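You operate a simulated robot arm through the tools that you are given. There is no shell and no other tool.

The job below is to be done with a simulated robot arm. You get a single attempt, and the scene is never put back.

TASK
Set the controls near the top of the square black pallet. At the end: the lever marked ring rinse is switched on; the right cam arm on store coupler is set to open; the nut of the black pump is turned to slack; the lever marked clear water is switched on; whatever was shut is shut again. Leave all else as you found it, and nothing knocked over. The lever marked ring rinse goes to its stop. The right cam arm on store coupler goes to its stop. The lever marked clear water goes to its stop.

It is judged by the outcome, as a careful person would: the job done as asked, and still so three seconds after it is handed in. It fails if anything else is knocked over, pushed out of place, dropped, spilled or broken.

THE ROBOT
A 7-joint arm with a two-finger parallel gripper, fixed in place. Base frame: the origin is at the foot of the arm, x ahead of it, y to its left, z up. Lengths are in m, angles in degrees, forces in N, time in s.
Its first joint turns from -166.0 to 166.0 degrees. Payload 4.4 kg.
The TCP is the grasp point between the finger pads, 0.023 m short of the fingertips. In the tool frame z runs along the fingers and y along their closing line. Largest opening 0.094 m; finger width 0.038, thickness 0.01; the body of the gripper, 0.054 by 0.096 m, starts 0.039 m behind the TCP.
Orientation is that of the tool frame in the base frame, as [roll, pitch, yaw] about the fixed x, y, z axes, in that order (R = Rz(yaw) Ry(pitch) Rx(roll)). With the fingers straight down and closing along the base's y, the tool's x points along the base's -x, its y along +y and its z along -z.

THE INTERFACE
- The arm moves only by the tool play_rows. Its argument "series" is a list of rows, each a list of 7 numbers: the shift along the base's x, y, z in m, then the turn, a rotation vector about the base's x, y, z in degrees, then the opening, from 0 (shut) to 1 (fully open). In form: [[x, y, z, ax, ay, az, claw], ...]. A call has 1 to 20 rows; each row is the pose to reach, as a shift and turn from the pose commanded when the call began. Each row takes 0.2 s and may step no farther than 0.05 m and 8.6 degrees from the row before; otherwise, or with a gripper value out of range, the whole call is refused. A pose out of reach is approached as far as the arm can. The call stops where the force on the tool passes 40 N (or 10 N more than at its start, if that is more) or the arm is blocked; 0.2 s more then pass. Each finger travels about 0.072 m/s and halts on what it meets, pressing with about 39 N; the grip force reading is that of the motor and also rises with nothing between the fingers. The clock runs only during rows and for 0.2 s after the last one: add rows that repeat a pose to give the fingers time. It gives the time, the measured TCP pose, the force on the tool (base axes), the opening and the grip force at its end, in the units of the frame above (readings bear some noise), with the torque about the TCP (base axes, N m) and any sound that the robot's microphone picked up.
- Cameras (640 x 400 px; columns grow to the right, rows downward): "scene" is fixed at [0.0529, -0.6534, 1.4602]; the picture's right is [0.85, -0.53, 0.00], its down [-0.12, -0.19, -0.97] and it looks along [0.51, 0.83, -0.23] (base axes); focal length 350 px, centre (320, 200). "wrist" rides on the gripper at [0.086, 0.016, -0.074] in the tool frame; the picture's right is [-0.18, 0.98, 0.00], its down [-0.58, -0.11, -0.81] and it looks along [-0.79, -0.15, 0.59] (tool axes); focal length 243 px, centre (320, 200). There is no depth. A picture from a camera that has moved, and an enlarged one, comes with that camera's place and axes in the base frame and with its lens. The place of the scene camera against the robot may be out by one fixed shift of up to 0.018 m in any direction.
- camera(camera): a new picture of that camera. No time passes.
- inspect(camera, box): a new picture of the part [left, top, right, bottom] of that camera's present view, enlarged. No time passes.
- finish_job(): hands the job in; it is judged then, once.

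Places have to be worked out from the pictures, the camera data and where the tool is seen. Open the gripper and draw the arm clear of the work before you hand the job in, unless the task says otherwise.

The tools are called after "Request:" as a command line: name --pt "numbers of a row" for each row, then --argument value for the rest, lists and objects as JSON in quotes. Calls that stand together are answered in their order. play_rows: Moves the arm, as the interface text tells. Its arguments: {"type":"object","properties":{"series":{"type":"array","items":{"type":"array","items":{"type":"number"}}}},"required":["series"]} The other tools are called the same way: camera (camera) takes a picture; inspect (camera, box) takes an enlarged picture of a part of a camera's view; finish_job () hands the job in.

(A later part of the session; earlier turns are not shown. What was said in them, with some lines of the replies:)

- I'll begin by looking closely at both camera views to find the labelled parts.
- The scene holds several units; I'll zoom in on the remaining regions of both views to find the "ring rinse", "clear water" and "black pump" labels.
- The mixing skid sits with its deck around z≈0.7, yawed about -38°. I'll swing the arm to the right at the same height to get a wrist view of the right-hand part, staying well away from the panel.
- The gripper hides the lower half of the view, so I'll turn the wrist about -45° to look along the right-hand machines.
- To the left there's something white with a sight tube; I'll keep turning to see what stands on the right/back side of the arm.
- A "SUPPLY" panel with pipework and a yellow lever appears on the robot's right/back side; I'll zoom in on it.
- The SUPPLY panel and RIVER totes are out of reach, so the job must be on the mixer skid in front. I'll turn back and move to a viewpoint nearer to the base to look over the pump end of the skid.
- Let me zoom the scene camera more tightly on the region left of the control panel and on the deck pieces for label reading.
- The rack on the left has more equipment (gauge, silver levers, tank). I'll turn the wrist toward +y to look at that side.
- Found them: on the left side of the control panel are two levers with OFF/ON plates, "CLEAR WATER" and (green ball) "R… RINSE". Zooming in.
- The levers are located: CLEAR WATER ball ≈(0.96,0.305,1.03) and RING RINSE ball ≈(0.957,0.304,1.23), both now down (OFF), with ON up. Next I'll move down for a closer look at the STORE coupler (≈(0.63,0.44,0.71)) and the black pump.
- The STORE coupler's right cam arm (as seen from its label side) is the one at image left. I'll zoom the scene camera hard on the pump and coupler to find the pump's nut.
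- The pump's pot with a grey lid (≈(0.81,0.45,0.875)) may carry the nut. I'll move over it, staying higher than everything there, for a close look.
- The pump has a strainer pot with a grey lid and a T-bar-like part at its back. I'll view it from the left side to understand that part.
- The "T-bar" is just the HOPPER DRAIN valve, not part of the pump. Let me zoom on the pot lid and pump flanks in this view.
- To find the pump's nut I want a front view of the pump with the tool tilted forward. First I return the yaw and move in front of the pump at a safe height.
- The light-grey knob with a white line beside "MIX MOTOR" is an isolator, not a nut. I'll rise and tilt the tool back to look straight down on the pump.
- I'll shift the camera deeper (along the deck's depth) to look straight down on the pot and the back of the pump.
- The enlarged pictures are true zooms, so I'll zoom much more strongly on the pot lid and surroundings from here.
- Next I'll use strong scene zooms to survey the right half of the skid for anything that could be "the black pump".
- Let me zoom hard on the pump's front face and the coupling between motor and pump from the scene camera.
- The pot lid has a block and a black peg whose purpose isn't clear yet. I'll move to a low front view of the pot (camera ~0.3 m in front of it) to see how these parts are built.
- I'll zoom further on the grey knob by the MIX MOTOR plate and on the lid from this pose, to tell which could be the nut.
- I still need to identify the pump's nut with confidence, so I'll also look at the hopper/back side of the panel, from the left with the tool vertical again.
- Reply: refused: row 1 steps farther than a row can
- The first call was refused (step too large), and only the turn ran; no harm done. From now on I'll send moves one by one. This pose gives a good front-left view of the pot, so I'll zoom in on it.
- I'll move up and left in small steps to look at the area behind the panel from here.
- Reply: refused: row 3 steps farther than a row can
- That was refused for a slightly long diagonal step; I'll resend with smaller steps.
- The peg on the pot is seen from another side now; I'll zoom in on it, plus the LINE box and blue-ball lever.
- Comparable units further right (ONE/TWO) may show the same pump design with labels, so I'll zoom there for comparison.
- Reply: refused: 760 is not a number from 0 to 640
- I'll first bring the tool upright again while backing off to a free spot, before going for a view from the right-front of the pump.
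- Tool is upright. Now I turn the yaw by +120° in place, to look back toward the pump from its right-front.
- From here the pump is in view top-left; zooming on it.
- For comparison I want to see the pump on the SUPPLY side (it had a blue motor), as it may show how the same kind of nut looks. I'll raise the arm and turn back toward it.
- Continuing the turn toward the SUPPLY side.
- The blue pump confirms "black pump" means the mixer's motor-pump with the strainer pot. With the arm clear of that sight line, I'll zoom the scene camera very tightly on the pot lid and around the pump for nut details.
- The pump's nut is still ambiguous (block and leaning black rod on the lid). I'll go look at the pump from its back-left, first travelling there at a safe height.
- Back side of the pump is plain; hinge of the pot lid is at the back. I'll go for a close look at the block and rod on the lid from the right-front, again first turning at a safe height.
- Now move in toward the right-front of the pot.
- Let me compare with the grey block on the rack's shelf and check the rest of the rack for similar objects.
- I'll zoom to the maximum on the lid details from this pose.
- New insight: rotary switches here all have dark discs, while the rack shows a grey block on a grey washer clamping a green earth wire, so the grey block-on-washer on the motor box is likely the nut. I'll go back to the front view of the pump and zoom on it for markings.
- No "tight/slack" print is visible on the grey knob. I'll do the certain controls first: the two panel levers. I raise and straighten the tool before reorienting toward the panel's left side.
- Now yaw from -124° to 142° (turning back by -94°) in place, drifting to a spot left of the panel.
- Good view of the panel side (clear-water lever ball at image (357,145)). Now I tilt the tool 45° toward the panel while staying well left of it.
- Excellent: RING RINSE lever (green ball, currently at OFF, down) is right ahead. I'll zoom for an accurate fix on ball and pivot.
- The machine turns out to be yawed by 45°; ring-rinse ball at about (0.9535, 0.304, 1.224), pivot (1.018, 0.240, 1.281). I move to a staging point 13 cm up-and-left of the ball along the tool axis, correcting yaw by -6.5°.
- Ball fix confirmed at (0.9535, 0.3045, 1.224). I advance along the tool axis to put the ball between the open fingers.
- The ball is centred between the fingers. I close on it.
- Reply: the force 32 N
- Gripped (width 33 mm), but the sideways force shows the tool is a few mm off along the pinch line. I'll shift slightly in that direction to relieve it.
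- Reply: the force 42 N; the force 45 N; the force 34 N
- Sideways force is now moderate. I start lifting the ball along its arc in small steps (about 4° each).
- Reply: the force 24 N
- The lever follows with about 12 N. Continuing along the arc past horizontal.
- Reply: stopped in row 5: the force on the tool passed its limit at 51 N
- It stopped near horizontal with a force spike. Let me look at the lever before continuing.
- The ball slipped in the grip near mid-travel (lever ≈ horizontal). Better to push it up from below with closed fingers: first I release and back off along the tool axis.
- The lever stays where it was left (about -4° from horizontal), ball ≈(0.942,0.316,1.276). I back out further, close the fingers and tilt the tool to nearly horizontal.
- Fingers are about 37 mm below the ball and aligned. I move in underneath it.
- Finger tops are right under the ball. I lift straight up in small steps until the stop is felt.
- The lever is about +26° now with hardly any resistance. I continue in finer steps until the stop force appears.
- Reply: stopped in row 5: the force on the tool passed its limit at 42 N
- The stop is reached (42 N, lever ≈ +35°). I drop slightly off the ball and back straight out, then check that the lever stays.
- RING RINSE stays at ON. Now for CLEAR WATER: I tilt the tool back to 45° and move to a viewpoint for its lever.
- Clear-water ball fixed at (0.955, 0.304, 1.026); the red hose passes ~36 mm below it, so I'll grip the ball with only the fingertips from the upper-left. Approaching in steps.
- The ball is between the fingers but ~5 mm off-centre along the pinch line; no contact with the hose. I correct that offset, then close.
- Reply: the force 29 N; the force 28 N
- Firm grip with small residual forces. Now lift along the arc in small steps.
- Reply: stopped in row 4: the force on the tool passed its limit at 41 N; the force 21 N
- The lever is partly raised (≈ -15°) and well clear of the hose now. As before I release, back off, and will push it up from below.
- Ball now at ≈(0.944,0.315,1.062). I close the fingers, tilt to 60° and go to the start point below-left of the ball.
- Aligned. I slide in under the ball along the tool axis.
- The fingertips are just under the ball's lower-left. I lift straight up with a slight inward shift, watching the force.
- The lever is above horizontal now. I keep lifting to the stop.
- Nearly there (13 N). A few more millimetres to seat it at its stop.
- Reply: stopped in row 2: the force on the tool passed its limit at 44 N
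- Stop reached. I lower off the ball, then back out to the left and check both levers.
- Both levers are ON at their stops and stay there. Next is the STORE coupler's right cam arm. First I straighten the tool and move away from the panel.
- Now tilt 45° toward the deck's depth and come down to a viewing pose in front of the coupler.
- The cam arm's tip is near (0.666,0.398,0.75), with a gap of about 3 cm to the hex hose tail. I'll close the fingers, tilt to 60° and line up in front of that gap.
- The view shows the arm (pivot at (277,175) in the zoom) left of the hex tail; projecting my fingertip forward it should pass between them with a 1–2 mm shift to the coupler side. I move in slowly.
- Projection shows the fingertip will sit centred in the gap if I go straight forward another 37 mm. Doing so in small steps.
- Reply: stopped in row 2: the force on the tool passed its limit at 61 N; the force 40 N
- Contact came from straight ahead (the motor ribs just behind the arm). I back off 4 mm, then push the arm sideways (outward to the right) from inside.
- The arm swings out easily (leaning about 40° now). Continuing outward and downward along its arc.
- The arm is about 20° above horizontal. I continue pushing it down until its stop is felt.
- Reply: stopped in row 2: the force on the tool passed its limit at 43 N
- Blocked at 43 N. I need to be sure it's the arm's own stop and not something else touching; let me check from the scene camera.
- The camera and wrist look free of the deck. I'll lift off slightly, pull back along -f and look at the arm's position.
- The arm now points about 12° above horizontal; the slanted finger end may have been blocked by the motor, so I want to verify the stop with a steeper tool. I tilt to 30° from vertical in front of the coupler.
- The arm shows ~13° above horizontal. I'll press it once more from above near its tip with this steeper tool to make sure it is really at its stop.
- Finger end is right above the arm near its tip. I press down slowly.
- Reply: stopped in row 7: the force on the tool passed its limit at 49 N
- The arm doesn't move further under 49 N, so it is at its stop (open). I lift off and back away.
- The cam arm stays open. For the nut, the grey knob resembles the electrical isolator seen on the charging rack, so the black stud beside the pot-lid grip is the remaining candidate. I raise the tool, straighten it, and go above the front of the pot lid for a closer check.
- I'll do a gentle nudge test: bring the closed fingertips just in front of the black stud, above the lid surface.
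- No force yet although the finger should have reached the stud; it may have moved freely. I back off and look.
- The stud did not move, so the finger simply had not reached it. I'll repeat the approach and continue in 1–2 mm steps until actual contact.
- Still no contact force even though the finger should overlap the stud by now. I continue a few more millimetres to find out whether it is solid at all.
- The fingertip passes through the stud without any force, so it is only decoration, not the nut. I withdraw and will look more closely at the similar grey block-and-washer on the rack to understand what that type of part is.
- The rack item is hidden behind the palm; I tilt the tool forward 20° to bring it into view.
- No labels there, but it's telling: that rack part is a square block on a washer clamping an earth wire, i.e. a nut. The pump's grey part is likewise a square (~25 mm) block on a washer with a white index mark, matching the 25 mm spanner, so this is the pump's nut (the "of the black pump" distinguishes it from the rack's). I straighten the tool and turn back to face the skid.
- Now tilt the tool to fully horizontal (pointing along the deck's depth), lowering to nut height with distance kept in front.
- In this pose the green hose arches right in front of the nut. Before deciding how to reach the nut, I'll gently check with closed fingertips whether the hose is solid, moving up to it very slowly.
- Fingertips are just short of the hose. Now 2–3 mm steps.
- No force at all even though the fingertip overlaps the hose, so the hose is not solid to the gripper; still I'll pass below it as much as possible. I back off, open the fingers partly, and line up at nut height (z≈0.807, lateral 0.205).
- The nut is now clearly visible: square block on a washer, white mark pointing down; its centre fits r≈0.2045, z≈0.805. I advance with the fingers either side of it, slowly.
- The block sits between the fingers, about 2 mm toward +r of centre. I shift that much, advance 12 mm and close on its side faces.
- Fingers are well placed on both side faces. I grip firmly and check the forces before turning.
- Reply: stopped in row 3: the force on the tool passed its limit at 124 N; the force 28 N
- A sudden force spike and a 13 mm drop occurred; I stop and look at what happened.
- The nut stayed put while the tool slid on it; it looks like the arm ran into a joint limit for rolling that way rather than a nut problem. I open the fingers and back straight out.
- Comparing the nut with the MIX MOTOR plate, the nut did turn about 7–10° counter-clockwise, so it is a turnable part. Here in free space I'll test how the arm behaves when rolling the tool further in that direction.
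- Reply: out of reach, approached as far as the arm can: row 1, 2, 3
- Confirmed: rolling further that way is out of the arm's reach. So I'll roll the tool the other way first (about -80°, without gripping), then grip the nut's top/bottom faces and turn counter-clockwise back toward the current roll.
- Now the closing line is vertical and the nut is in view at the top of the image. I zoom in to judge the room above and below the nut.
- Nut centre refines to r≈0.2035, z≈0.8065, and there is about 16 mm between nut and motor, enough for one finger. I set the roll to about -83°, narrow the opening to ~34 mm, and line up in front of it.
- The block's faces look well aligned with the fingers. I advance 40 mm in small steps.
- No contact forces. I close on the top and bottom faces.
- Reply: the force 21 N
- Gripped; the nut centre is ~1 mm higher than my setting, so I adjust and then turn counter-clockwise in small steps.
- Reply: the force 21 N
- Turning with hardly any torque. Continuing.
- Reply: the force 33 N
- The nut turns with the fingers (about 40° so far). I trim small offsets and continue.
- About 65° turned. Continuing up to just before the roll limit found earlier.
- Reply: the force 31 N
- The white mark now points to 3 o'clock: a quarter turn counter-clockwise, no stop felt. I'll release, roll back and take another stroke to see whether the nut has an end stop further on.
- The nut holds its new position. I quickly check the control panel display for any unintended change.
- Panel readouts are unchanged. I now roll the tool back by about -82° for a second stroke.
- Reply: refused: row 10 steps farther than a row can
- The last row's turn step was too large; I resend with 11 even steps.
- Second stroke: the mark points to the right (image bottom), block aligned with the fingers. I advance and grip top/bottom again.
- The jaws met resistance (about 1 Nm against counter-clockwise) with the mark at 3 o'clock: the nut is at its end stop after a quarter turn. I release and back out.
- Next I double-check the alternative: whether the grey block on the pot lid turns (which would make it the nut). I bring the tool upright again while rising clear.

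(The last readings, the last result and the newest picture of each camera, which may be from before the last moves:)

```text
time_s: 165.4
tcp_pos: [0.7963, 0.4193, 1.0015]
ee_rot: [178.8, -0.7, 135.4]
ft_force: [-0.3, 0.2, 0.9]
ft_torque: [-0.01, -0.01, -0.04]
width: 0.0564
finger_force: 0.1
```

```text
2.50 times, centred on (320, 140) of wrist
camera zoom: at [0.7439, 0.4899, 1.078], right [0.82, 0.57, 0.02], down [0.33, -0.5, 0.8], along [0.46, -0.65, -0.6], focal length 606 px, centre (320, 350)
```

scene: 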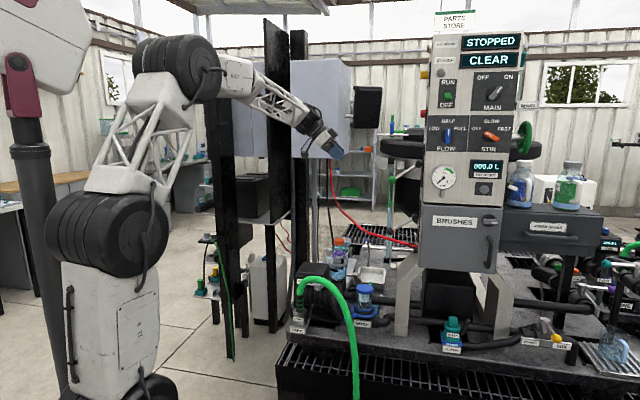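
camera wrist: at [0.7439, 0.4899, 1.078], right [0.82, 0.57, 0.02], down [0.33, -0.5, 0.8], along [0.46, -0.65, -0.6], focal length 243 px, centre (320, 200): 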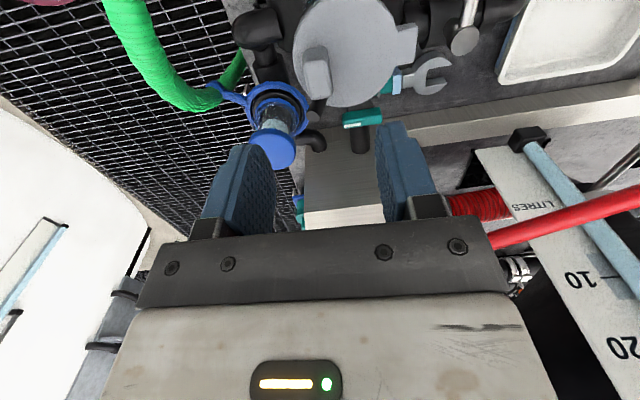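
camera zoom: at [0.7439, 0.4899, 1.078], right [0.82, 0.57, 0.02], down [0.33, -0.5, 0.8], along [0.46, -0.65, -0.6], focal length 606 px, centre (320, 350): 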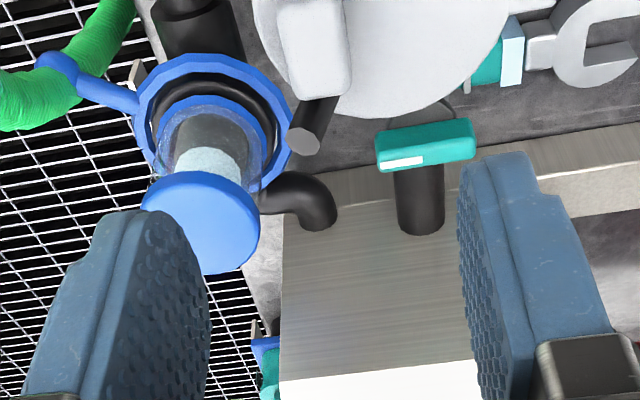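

The block is straight below. I lower the open fingers around it (front and back faces), stopping just above the lid surface.

Request:
play_rows --pt "-0.0015 0.001 -0.03 0 0 0 0.6" --pt "-0.0028 0.0017 -0.06 0 0 0 0.6" --pt "-0.0028 0.0017 -0.078 0 0 0 0.6" --pt "-0.0028 0.0017 -0.083 0 0 0 0.6"

Request:
camera --camera "wrist"

Request:
inspect --camera "scene" --box '[320, 240, 360, 280]'

```text
time_s: 166.4
tcp_pos: [0.7929, 0.4213, 0.9163]
ee_rot: [178.9, -0.7, 135.5]
ft_force: [-0.6, 0.4, 0.2]
ft_torque: [0.01, 0.0, 0.01]
width: 0.0561
finger_force: 0.1
```

```text
taken
camera wrist: at [0.7421, 0.4923, 0.9933], right [0.82, 0.57, 0.02], down [0.33, -0.5, 0.8], along [0.46, -0.65, -0.6], focal length 243 px, centre (320, 200)
```

wrist: 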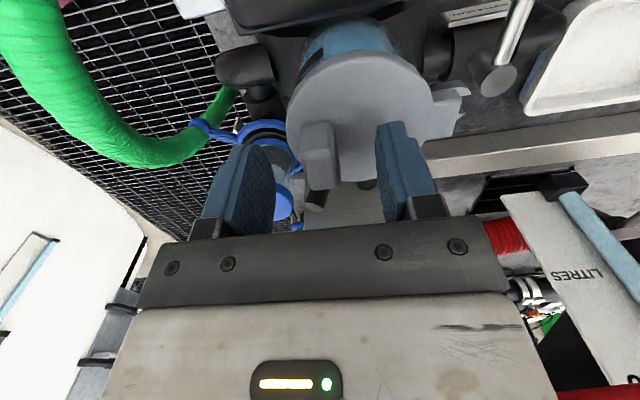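

```text
10.00 times, centred on (340, 260) of scene
camera zoom: at [0.0529, -0.6534, 1.4602], right [0.85, -0.53, 0.0], down [-0.12, -0.19, -0.97], along [0.51, 0.83, -0.23], focal length 3501 px, centre (120, -400)
```

zoom: 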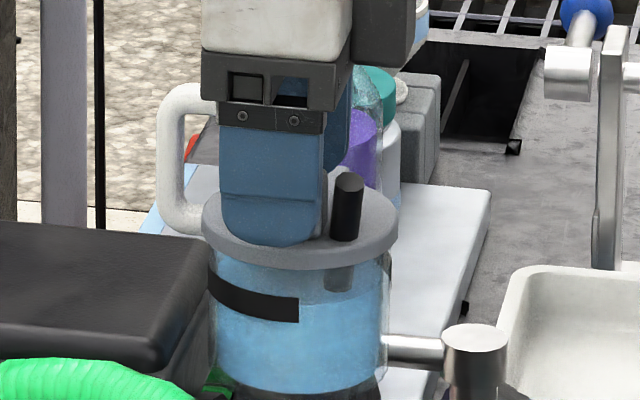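

Fingers are around the block. I close on it gently and read the forces.

Request:
play_rows --pt "0 0 0 0 0 0 0.4" --pt "0 0 0 0 0 0 0.26" --pt "0 0 0 0 0 0 0.2" --pt "0 0 0 0 0 0 0.17"

```text
time_s: 167.4
tcp_pos: [0.7938, 0.4203, 0.9183]
ee_rot: [178.9, -0.8, 135.4]
ft_force: [3.1, 2.7, -1.3]
ft_torque: [-0.24, 0.22, -0.57]
width: 0.0177
finger_force: 45.0
```

Request:
play_rows --pt "0 0 0 0 0 1.5 0.17" --pt "0 0 0 0 0 3 0.17"

```text
time_s: 168.0
tcp_pos: [0.7939, 0.4216, 0.9179]
ee_rot: [178.8, -0.7, 138.4]
ft_force: [23.2, 16.0, -6.7]
ft_torque: [-0.17, 0.0, -1.22]
width: 0.019
finger_force: 44.5
```

The block doesn't turn (jaws get wedged open, torque builds up), so it's just the lid's fixed grip. I turn back, release and lift away.

Request:
play_rows --pt "0 0 0 0 0 -1.5 0.17" --pt "0 0 0 0 0 -3 0.17" --pt "0 0 0 0 0 -3 0.3" --pt "0 0 0 0 0 -3 0.5" --pt "0 0 0 0 0 -3 0.6" --pt "0 0 0.03 0 0 -3 0.6" --pt "0 0 0.07 0 0 -3 0.6" --pt "-0.01 -0.01 0.11 0 0 -3 0.6"

Request:
inspect --camera "scene" --box '[310, 240, 370, 290]'

Request:
camera --camera "wrist"

```text
time_s: 168.5
tcp_pos: [0.7927, 0.4214, 0.918]
ee_rot: [178.8, -0.8, 136.4]
ft_force: [8.6, 13.9, -2.1]
ft_torque: [-0.22, 0.23, -1.21]
width: 0.018
finger_force: 45.3
stopped in row 2: the force on the tool passed its limit at 40 N (the readings are from after the stop); the commanded pose is now the measured one
```

```text
8.00 times, centred on (340, 265) of scene
camera zoom: at [0.0529, -0.6534, 1.4602], right [0.85, -0.53, 0.0], down [-0.12, -0.19, -0.97], along [0.51, 0.83, -0.23], focal length 2801 px, centre (160, -320)
```

zoom: 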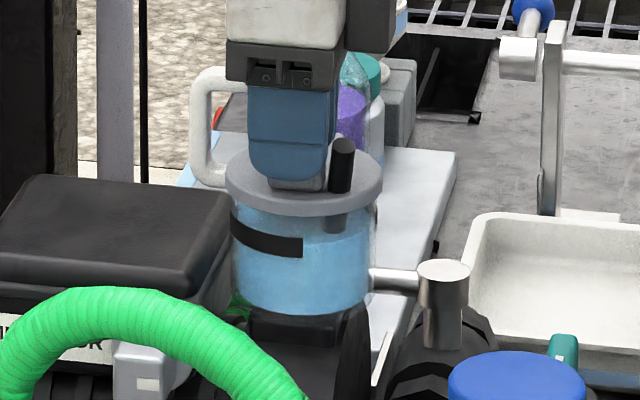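

```text
taken
camera wrist: at [0.7407, 0.4914, 0.9933], right [0.81, 0.58, 0.02], down [0.34, -0.5, 0.8], along [0.47, -0.64, -0.6], focal length 243 px, centre (320, 200)
```

wrist: 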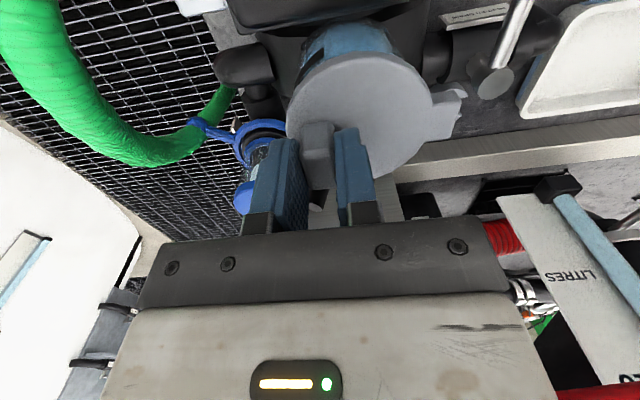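

Stopped by the residual twist force; I simply open the fingers now and lift straight up.

Request:
play_rows --pt "0 0 0 0 0 0 0.3" --pt "0 0 0 0 0 0 0.5" --pt "0 0 0 0 0 0 0.6" --pt "0 0 0.02 0 0 0 0.6" --pt "0 0 0.05 0 0 0 0.6" --pt "-0.01 -0.01 0.085 0 0 0 0.6" --pt "-0.03 -0.03 0.115 0 0 0 0.6" --pt "-0.055 -0.055 0.14 0 0 0 0.6" --pt "-0.08 -0.08 0.16 0 0 0 0.6" --pt "-0.11 -0.11 0.17 0 0 0 0.6"

Request:
inspect --camera "scene" --box '[331, 255, 347, 267]'

Request:
inspect --camera "scene" --box '[310, 240, 370, 290]'

```text
time_s: 170.7
tcp_pos: [0.6834, 0.3116, 1.0874]
ee_rot: [178.8, -0.8, 136.2]
ft_force: [-0.1, -0.3, -1.0]
ft_torque: [0.01, -0.01, -0.02]
width: 0.0564
finger_force: 0.0
```

```text
16.00 times, centred on (339, 261) of scene
camera zoom: at [0.0529, -0.6534, 1.4602], right [0.85, -0.53, 0.0], down [-0.12, -0.19, -0.97], along [0.51, 0.83, -0.23], focal length 5602 px, centre (16, -776)
```

zoom: 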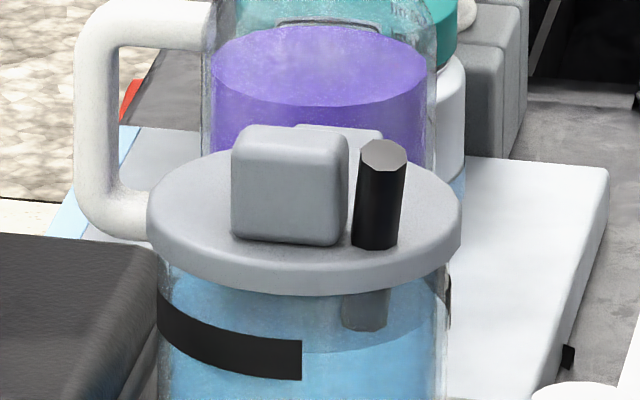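

```text
8.00 times, centred on (340, 265) of scene
camera zoom: at [0.0529, -0.6534, 1.4602], right [0.85, -0.53, 0.0], down [-0.12, -0.19, -0.97], along [0.51, 0.83, -0.23], focal length 2801 px, centre (160, -320)
```

zoom: 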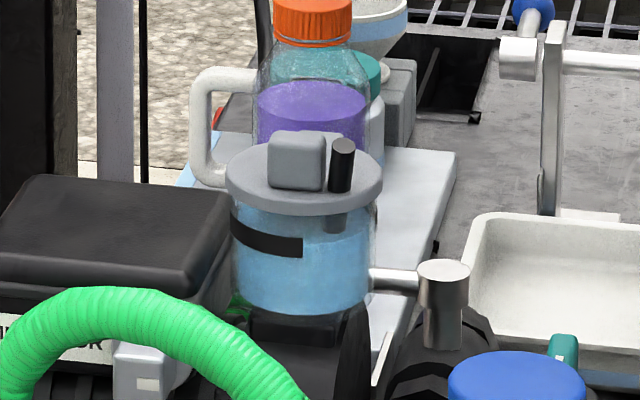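

The lid is exactly as before, so its block is only a grip, and the grey square part is the only turnable one on the pump seen so far. To be thorough I'll also look at the pump's rear side for any other nut.

Request:
play_rows --pt "0.0 0.04 0.0 0 0 -5 0.6" --pt "0.005 0.08 0 0 0 -10 0.6" --pt "0.01 0.12 0 0 0 -15 0.6" --pt "0.015 0.16 0 0 0 -20 0.6" --pt "0.025 0.2 0 0 0 -25 0.6" --pt "0.04 0.24 0 0 0 -30 0.6" --pt "0.06 0.275 -0.01 0 0 -35 0.6" --pt "0.08 0.305 -0.04 0 0 -35 0.6" --pt "0.095 0.315 -0.08 0 0 -35 0.6"

Request:
camera --camera "wrist"

Request:
inspect --camera "wrist" --box '[220, 40, 420, 200]'

```text
time_s: 172.7
tcp_pos: [0.7763, 0.6238, 1.0085]
ee_rot: [178.7, -0.9, 101.3]
ft_force: [-0.7, 0.2, 0.2]
ft_torque: [0.0, -0.01, 0.0]
width: 0.0562
finger_force: 0.0
```

```text
taken
camera wrist: at [0.7733, 0.7117, 1.0852], right [1.0, 0.01, 0.02], down [-0.01, -0.61, 0.8], along [0.02, -0.8, -0.61], focal length 243 px, centre (320, 200)
```

wrist: 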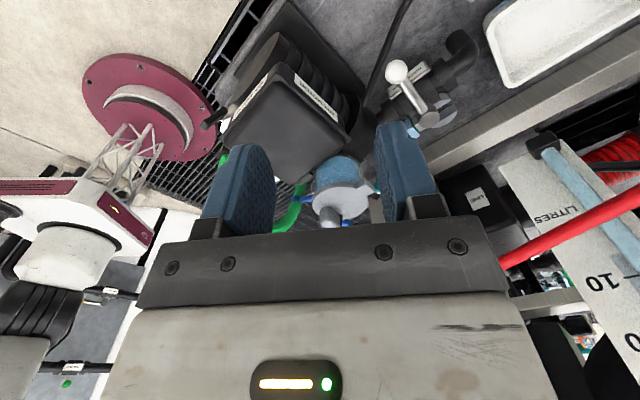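

```text
2.50 times, centred on (320, 120) of wrist
camera zoom: at [0.7733, 0.7117, 1.0852], right [1.0, 0.01, 0.02], down [-0.01, -0.61, 0.8], along [0.02, -0.8, -0.61], focal length 606 px, centre (320, 400)
```

zoom: 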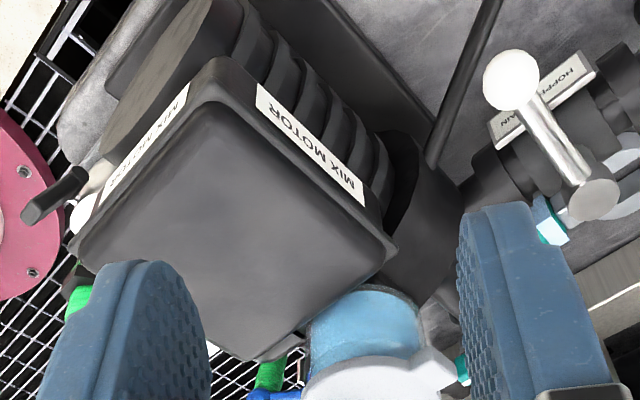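

No other nut at the rear, and the MIX MOTOR plate appears on several sides of the motor box, so it's just the motor's name, not a label for that grey part. Let me verify the nut's final position and all other controls with close views.

Request:
inspect --camera "scene" --box '[318, 280, 332, 290]'

Request:
inspect --camera "scene" --box '[285, 280, 345, 330]'

Request:
inspect --camera "scene" --box '[360, 110, 460, 260]'

Request:
camera --camera "scene"

```text
16.00 times, centred on (325, 285) of scene
camera zoom: at [0.0529, -0.6534, 1.4602], right [0.85, -0.53, 0.0], down [-0.12, -0.19, -0.97], along [0.51, 0.83, -0.23], focal length 5602 px, centre (240, -1160)
```

zoom: 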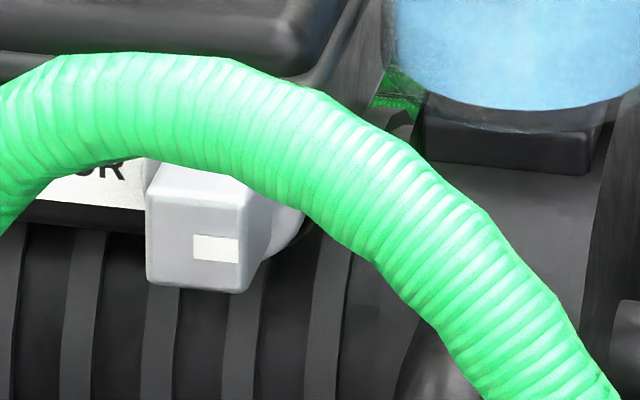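

```text
8.00 times, centred on (315, 305) of scene
camera zoom: at [0.0529, -0.6534, 1.4602], right [0.85, -0.53, 0.0], down [-0.12, -0.19, -0.97], along [0.51, 0.83, -0.23], focal length 2801 px, centre (360, -640)
```

zoom: 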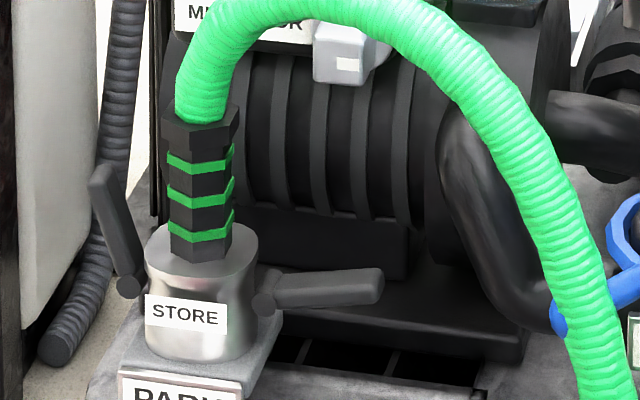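

```text
2.67 times, centred on (410, 185) of scene
camera zoom: at [0.0529, -0.6534, 1.4602], right [0.85, -0.53, 0.0], down [-0.12, -0.19, -0.97], along [0.51, 0.83, -0.23], focal length 934 px, centre (80, 240)
```

zoom: 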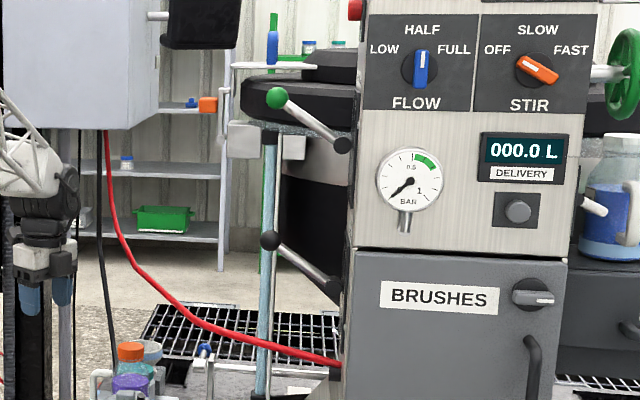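

```text
taken
```

scene: 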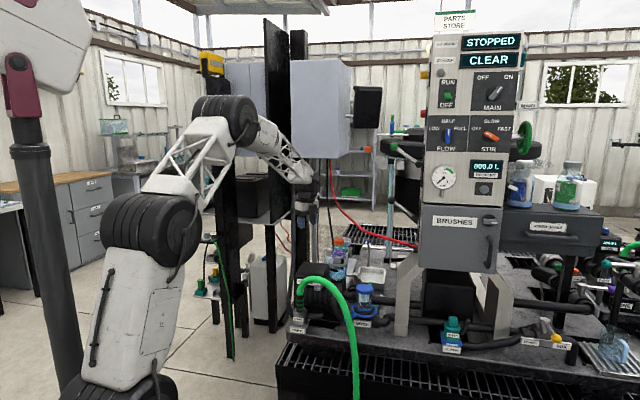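

The nut's white mark is horizontal, pointing to 3 o'clock; cam arm and both levers are as wanted. For completeness I zoom on the pot's rear from here, and the MIXER strainer ring, to exclude another candidate nut.

Request:
inspect --camera "wrist" --box '[290, 140, 390, 230]'

Request:
inspect --camera "wrist" --box '[340, 40, 470, 150]'

Request:
inspect --camera "wrist" --box '[200, 0, 360, 130]'

```text
4.44 times, centred on (340, 185) of wrist
camera zoom: at [0.7733, 0.7117, 1.0852], right [1.0, 0.01, 0.02], down [-0.01, -0.61, 0.8], along [0.02, -0.8, -0.61], focal length 1078 px, centre (231, 267)
```

zoom: 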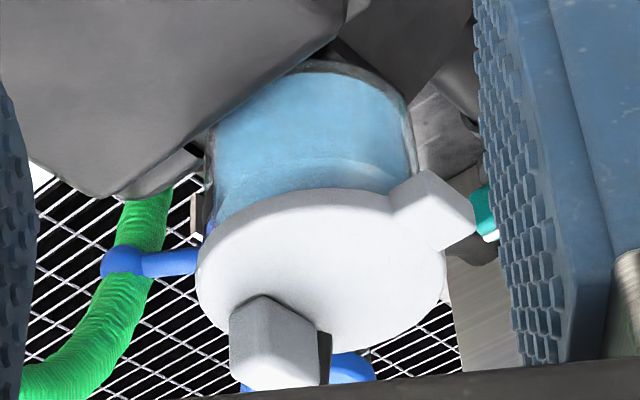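

```text
3.64 times, centred on (405, 95) of wrist
camera zoom: at [0.7733, 0.7117, 1.0852], right [1.0, 0.01, 0.02], down [-0.01, -0.61, 0.8], along [0.02, -0.8, -0.61], focal length 882 px, centre (11, 582)
```

zoom: 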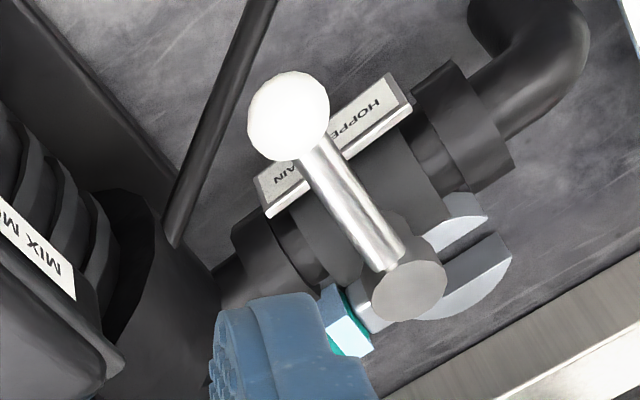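

```text
3.08 times, centred on (280, 65) of wrist
camera zoom: at [0.7733, 0.7117, 1.0852], right [1.0, 0.01, 0.02], down [-0.01, -0.61, 0.8], along [0.02, -0.8, -0.61], focal length 746 px, centre (443, 615)
```

zoom: 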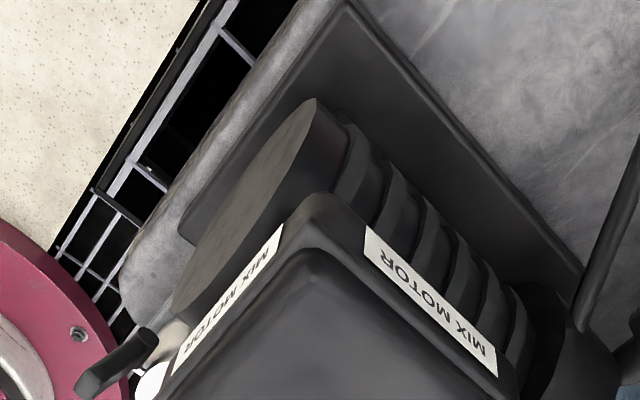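

Nothing else qualifies, so the grey nut is the right one. Since the rinse levers are on, I check the hopper region for water before finishing.

Request:
inspect --camera "scene" --box '[370, 120, 450, 180]'

Request:
inspect --camera "scene" --box '[490, 110, 570, 180]'

Request:
inspect --camera "wrist" --box '[460, 120, 640, 260]'

```text
6.67 times, centred on (410, 150) of scene
camera zoom: at [0.0529, -0.6534, 1.4602], right [0.85, -0.53, 0.0], down [-0.12, -0.19, -0.97], along [0.51, 0.83, -0.23], focal length 2334 px, centre (-280, 533)
```

zoom: 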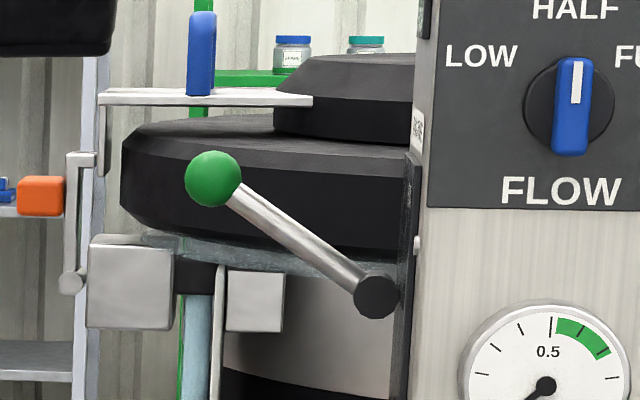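

```text
5.71 times, centred on (530, 145) of scene
camera zoom: at [0.0529, -0.6534, 1.4602], right [0.85, -0.53, 0.0], down [-0.12, -0.19, -0.97], along [0.51, 0.83, -0.23], focal length 2001 px, centre (-880, 514)
```

zoom: 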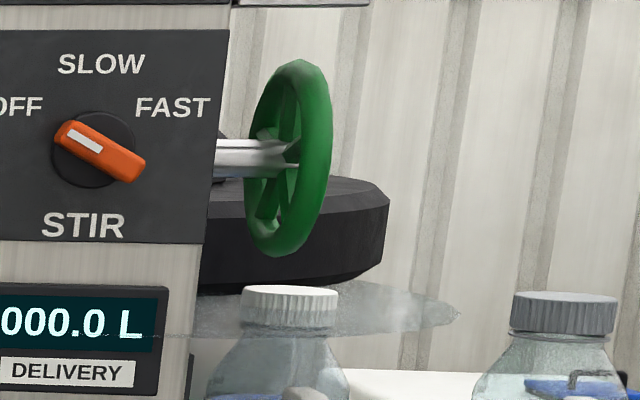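

```text
2.86 times, centred on (550, 190) of wrist
camera zoom: at [0.7733, 0.7117, 1.0852], right [1.0, 0.01, 0.02], down [-0.01, -0.61, 0.8], along [0.02, -0.8, -0.61], focal length 693 px, centre (-337, 229)
```

zoom: 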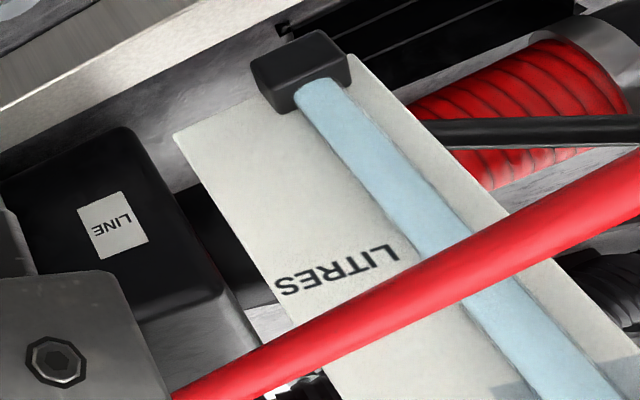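

The rinse ring is visibly active, as asked, and nothing is spilling onto the deck. I now open the gripper fully and draw the arm up and clear, back near its starting position.

Request:
play_rows --pt "0 0 0.04 0 0 0 0.8" --pt "0 0 0.08 0 0 0 1" --pt "0 0 0.12 0 0 0 1" --pt "-0.01 -0.01 0.16 0 0 0 1" --pt "-0.03 -0.025 0.2 0 0 0 1" --pt "-0.055 -0.05 0.23 0 0 0 1" --pt "-0.08 -0.075 0.26 0 0 0 1" --pt "-0.105 -0.1 0.29 0 0 0 1" --pt "-0.13 -0.125 0.32 0 0 0 1" --pt "-0.155 -0.15 0.35 0 0 0 1" --pt "-0.18 -0.175 0.38 0 0 0 1" --pt "-0.21 -0.205 0.4 0 0 0 1" --pt "-0.24 -0.235 0.41 0 0 0 1" --pt "-0.27 -0.26 0.41 0 0 0 1"

Request:
camera --camera "scene"

Request:
inspect --camera "scene" --box '[280, 230, 440, 340]'

Request:
inspect --camera "scene" --box '[360, 20, 560, 260]'

```text
time_s: 175.7
tcp_pos: [0.5074, 0.3655, 1.4154]
ee_rot: [178.9, -0.7, 101.2]
ft_force: [-0.8, -0.1, -0.4]
ft_torque: [-0.05, 0.02, 0.0]
width: 0.0939
finger_force: 0.1
```

```text
taken
```

scene: 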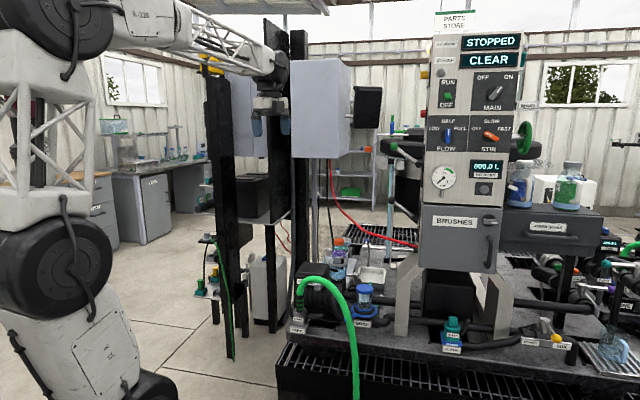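

```text
3.64 times, centred on (360, 285) of scene
camera zoom: at [0.0529, -0.6534, 1.4602], right [0.85, -0.53, 0.0], down [-0.12, -0.19, -0.97], along [0.51, 0.83, -0.23], focal length 1273 px, centre (174, -109)
```

zoom: 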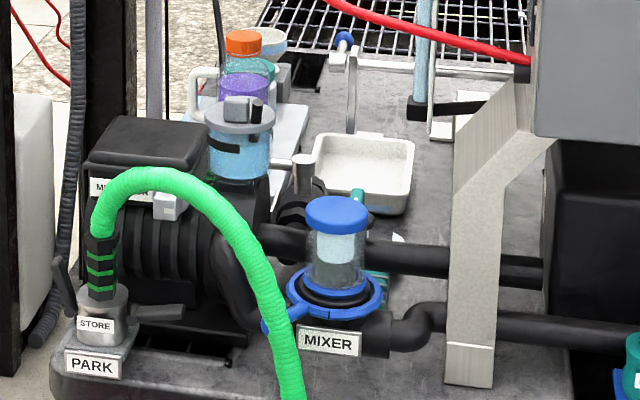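

```text
1.67 times, centred on (460, 140) of scene
camera zoom: at [0.0529, -0.6534, 1.4602], right [0.85, -0.53, 0.0], down [-0.12, -0.19, -0.97], along [0.51, 0.83, -0.23], focal length 584 px, centre (87, 300)
```

zoom: 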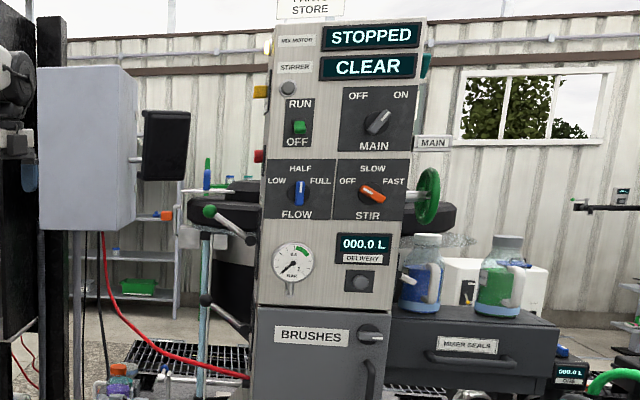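

All four targets show as set:
- **Levers:** RING RINSE and CLEAR WATER are both up at ON, at their stops.
- **Cam arm:** the right arm on the STORE coupler is open, at its stop.
- **Nut:** the pump nut is turned a quarter turn counter-clockwise, to its end stop.

Nothing else looks changed, and the arm is clear with the gripper open, so I hand the job in.

Request:
finish_job

```text
The job is handed in.
```

I set all four controls and handed the job in, but I'm less sure of the nut than of the other three.

- **Ring rinse lever:** it is up at ON and at its stop, and the rinse ring shows water running.
- **Clear water lever:** it is up at ON and at its stop.
- **Right cam arm on the store coupler:** it is open and did not move further when I pressed it with about 49 N. "Right" here means as seen from the STORE label side.
- **Nut of the black pump:** I turned the grey square block on the motor box a quarter turn counter-clockwise, until it would not go further. It has no tight or slack marking. I chose it because it was the only part of the pump I found that turns, and I found no other nut on the pump.

I opened nothing, so there was nothing to shut again. The last pictures show nothing knocked over, and no spills. The arm is drawn clear with the gripper open.

While working I bumped the motor body, and there was a brief force spike of about 124 N while I gripped the nut. I also gave the pump lid's grip a slight test twist. None of these left any visible change.
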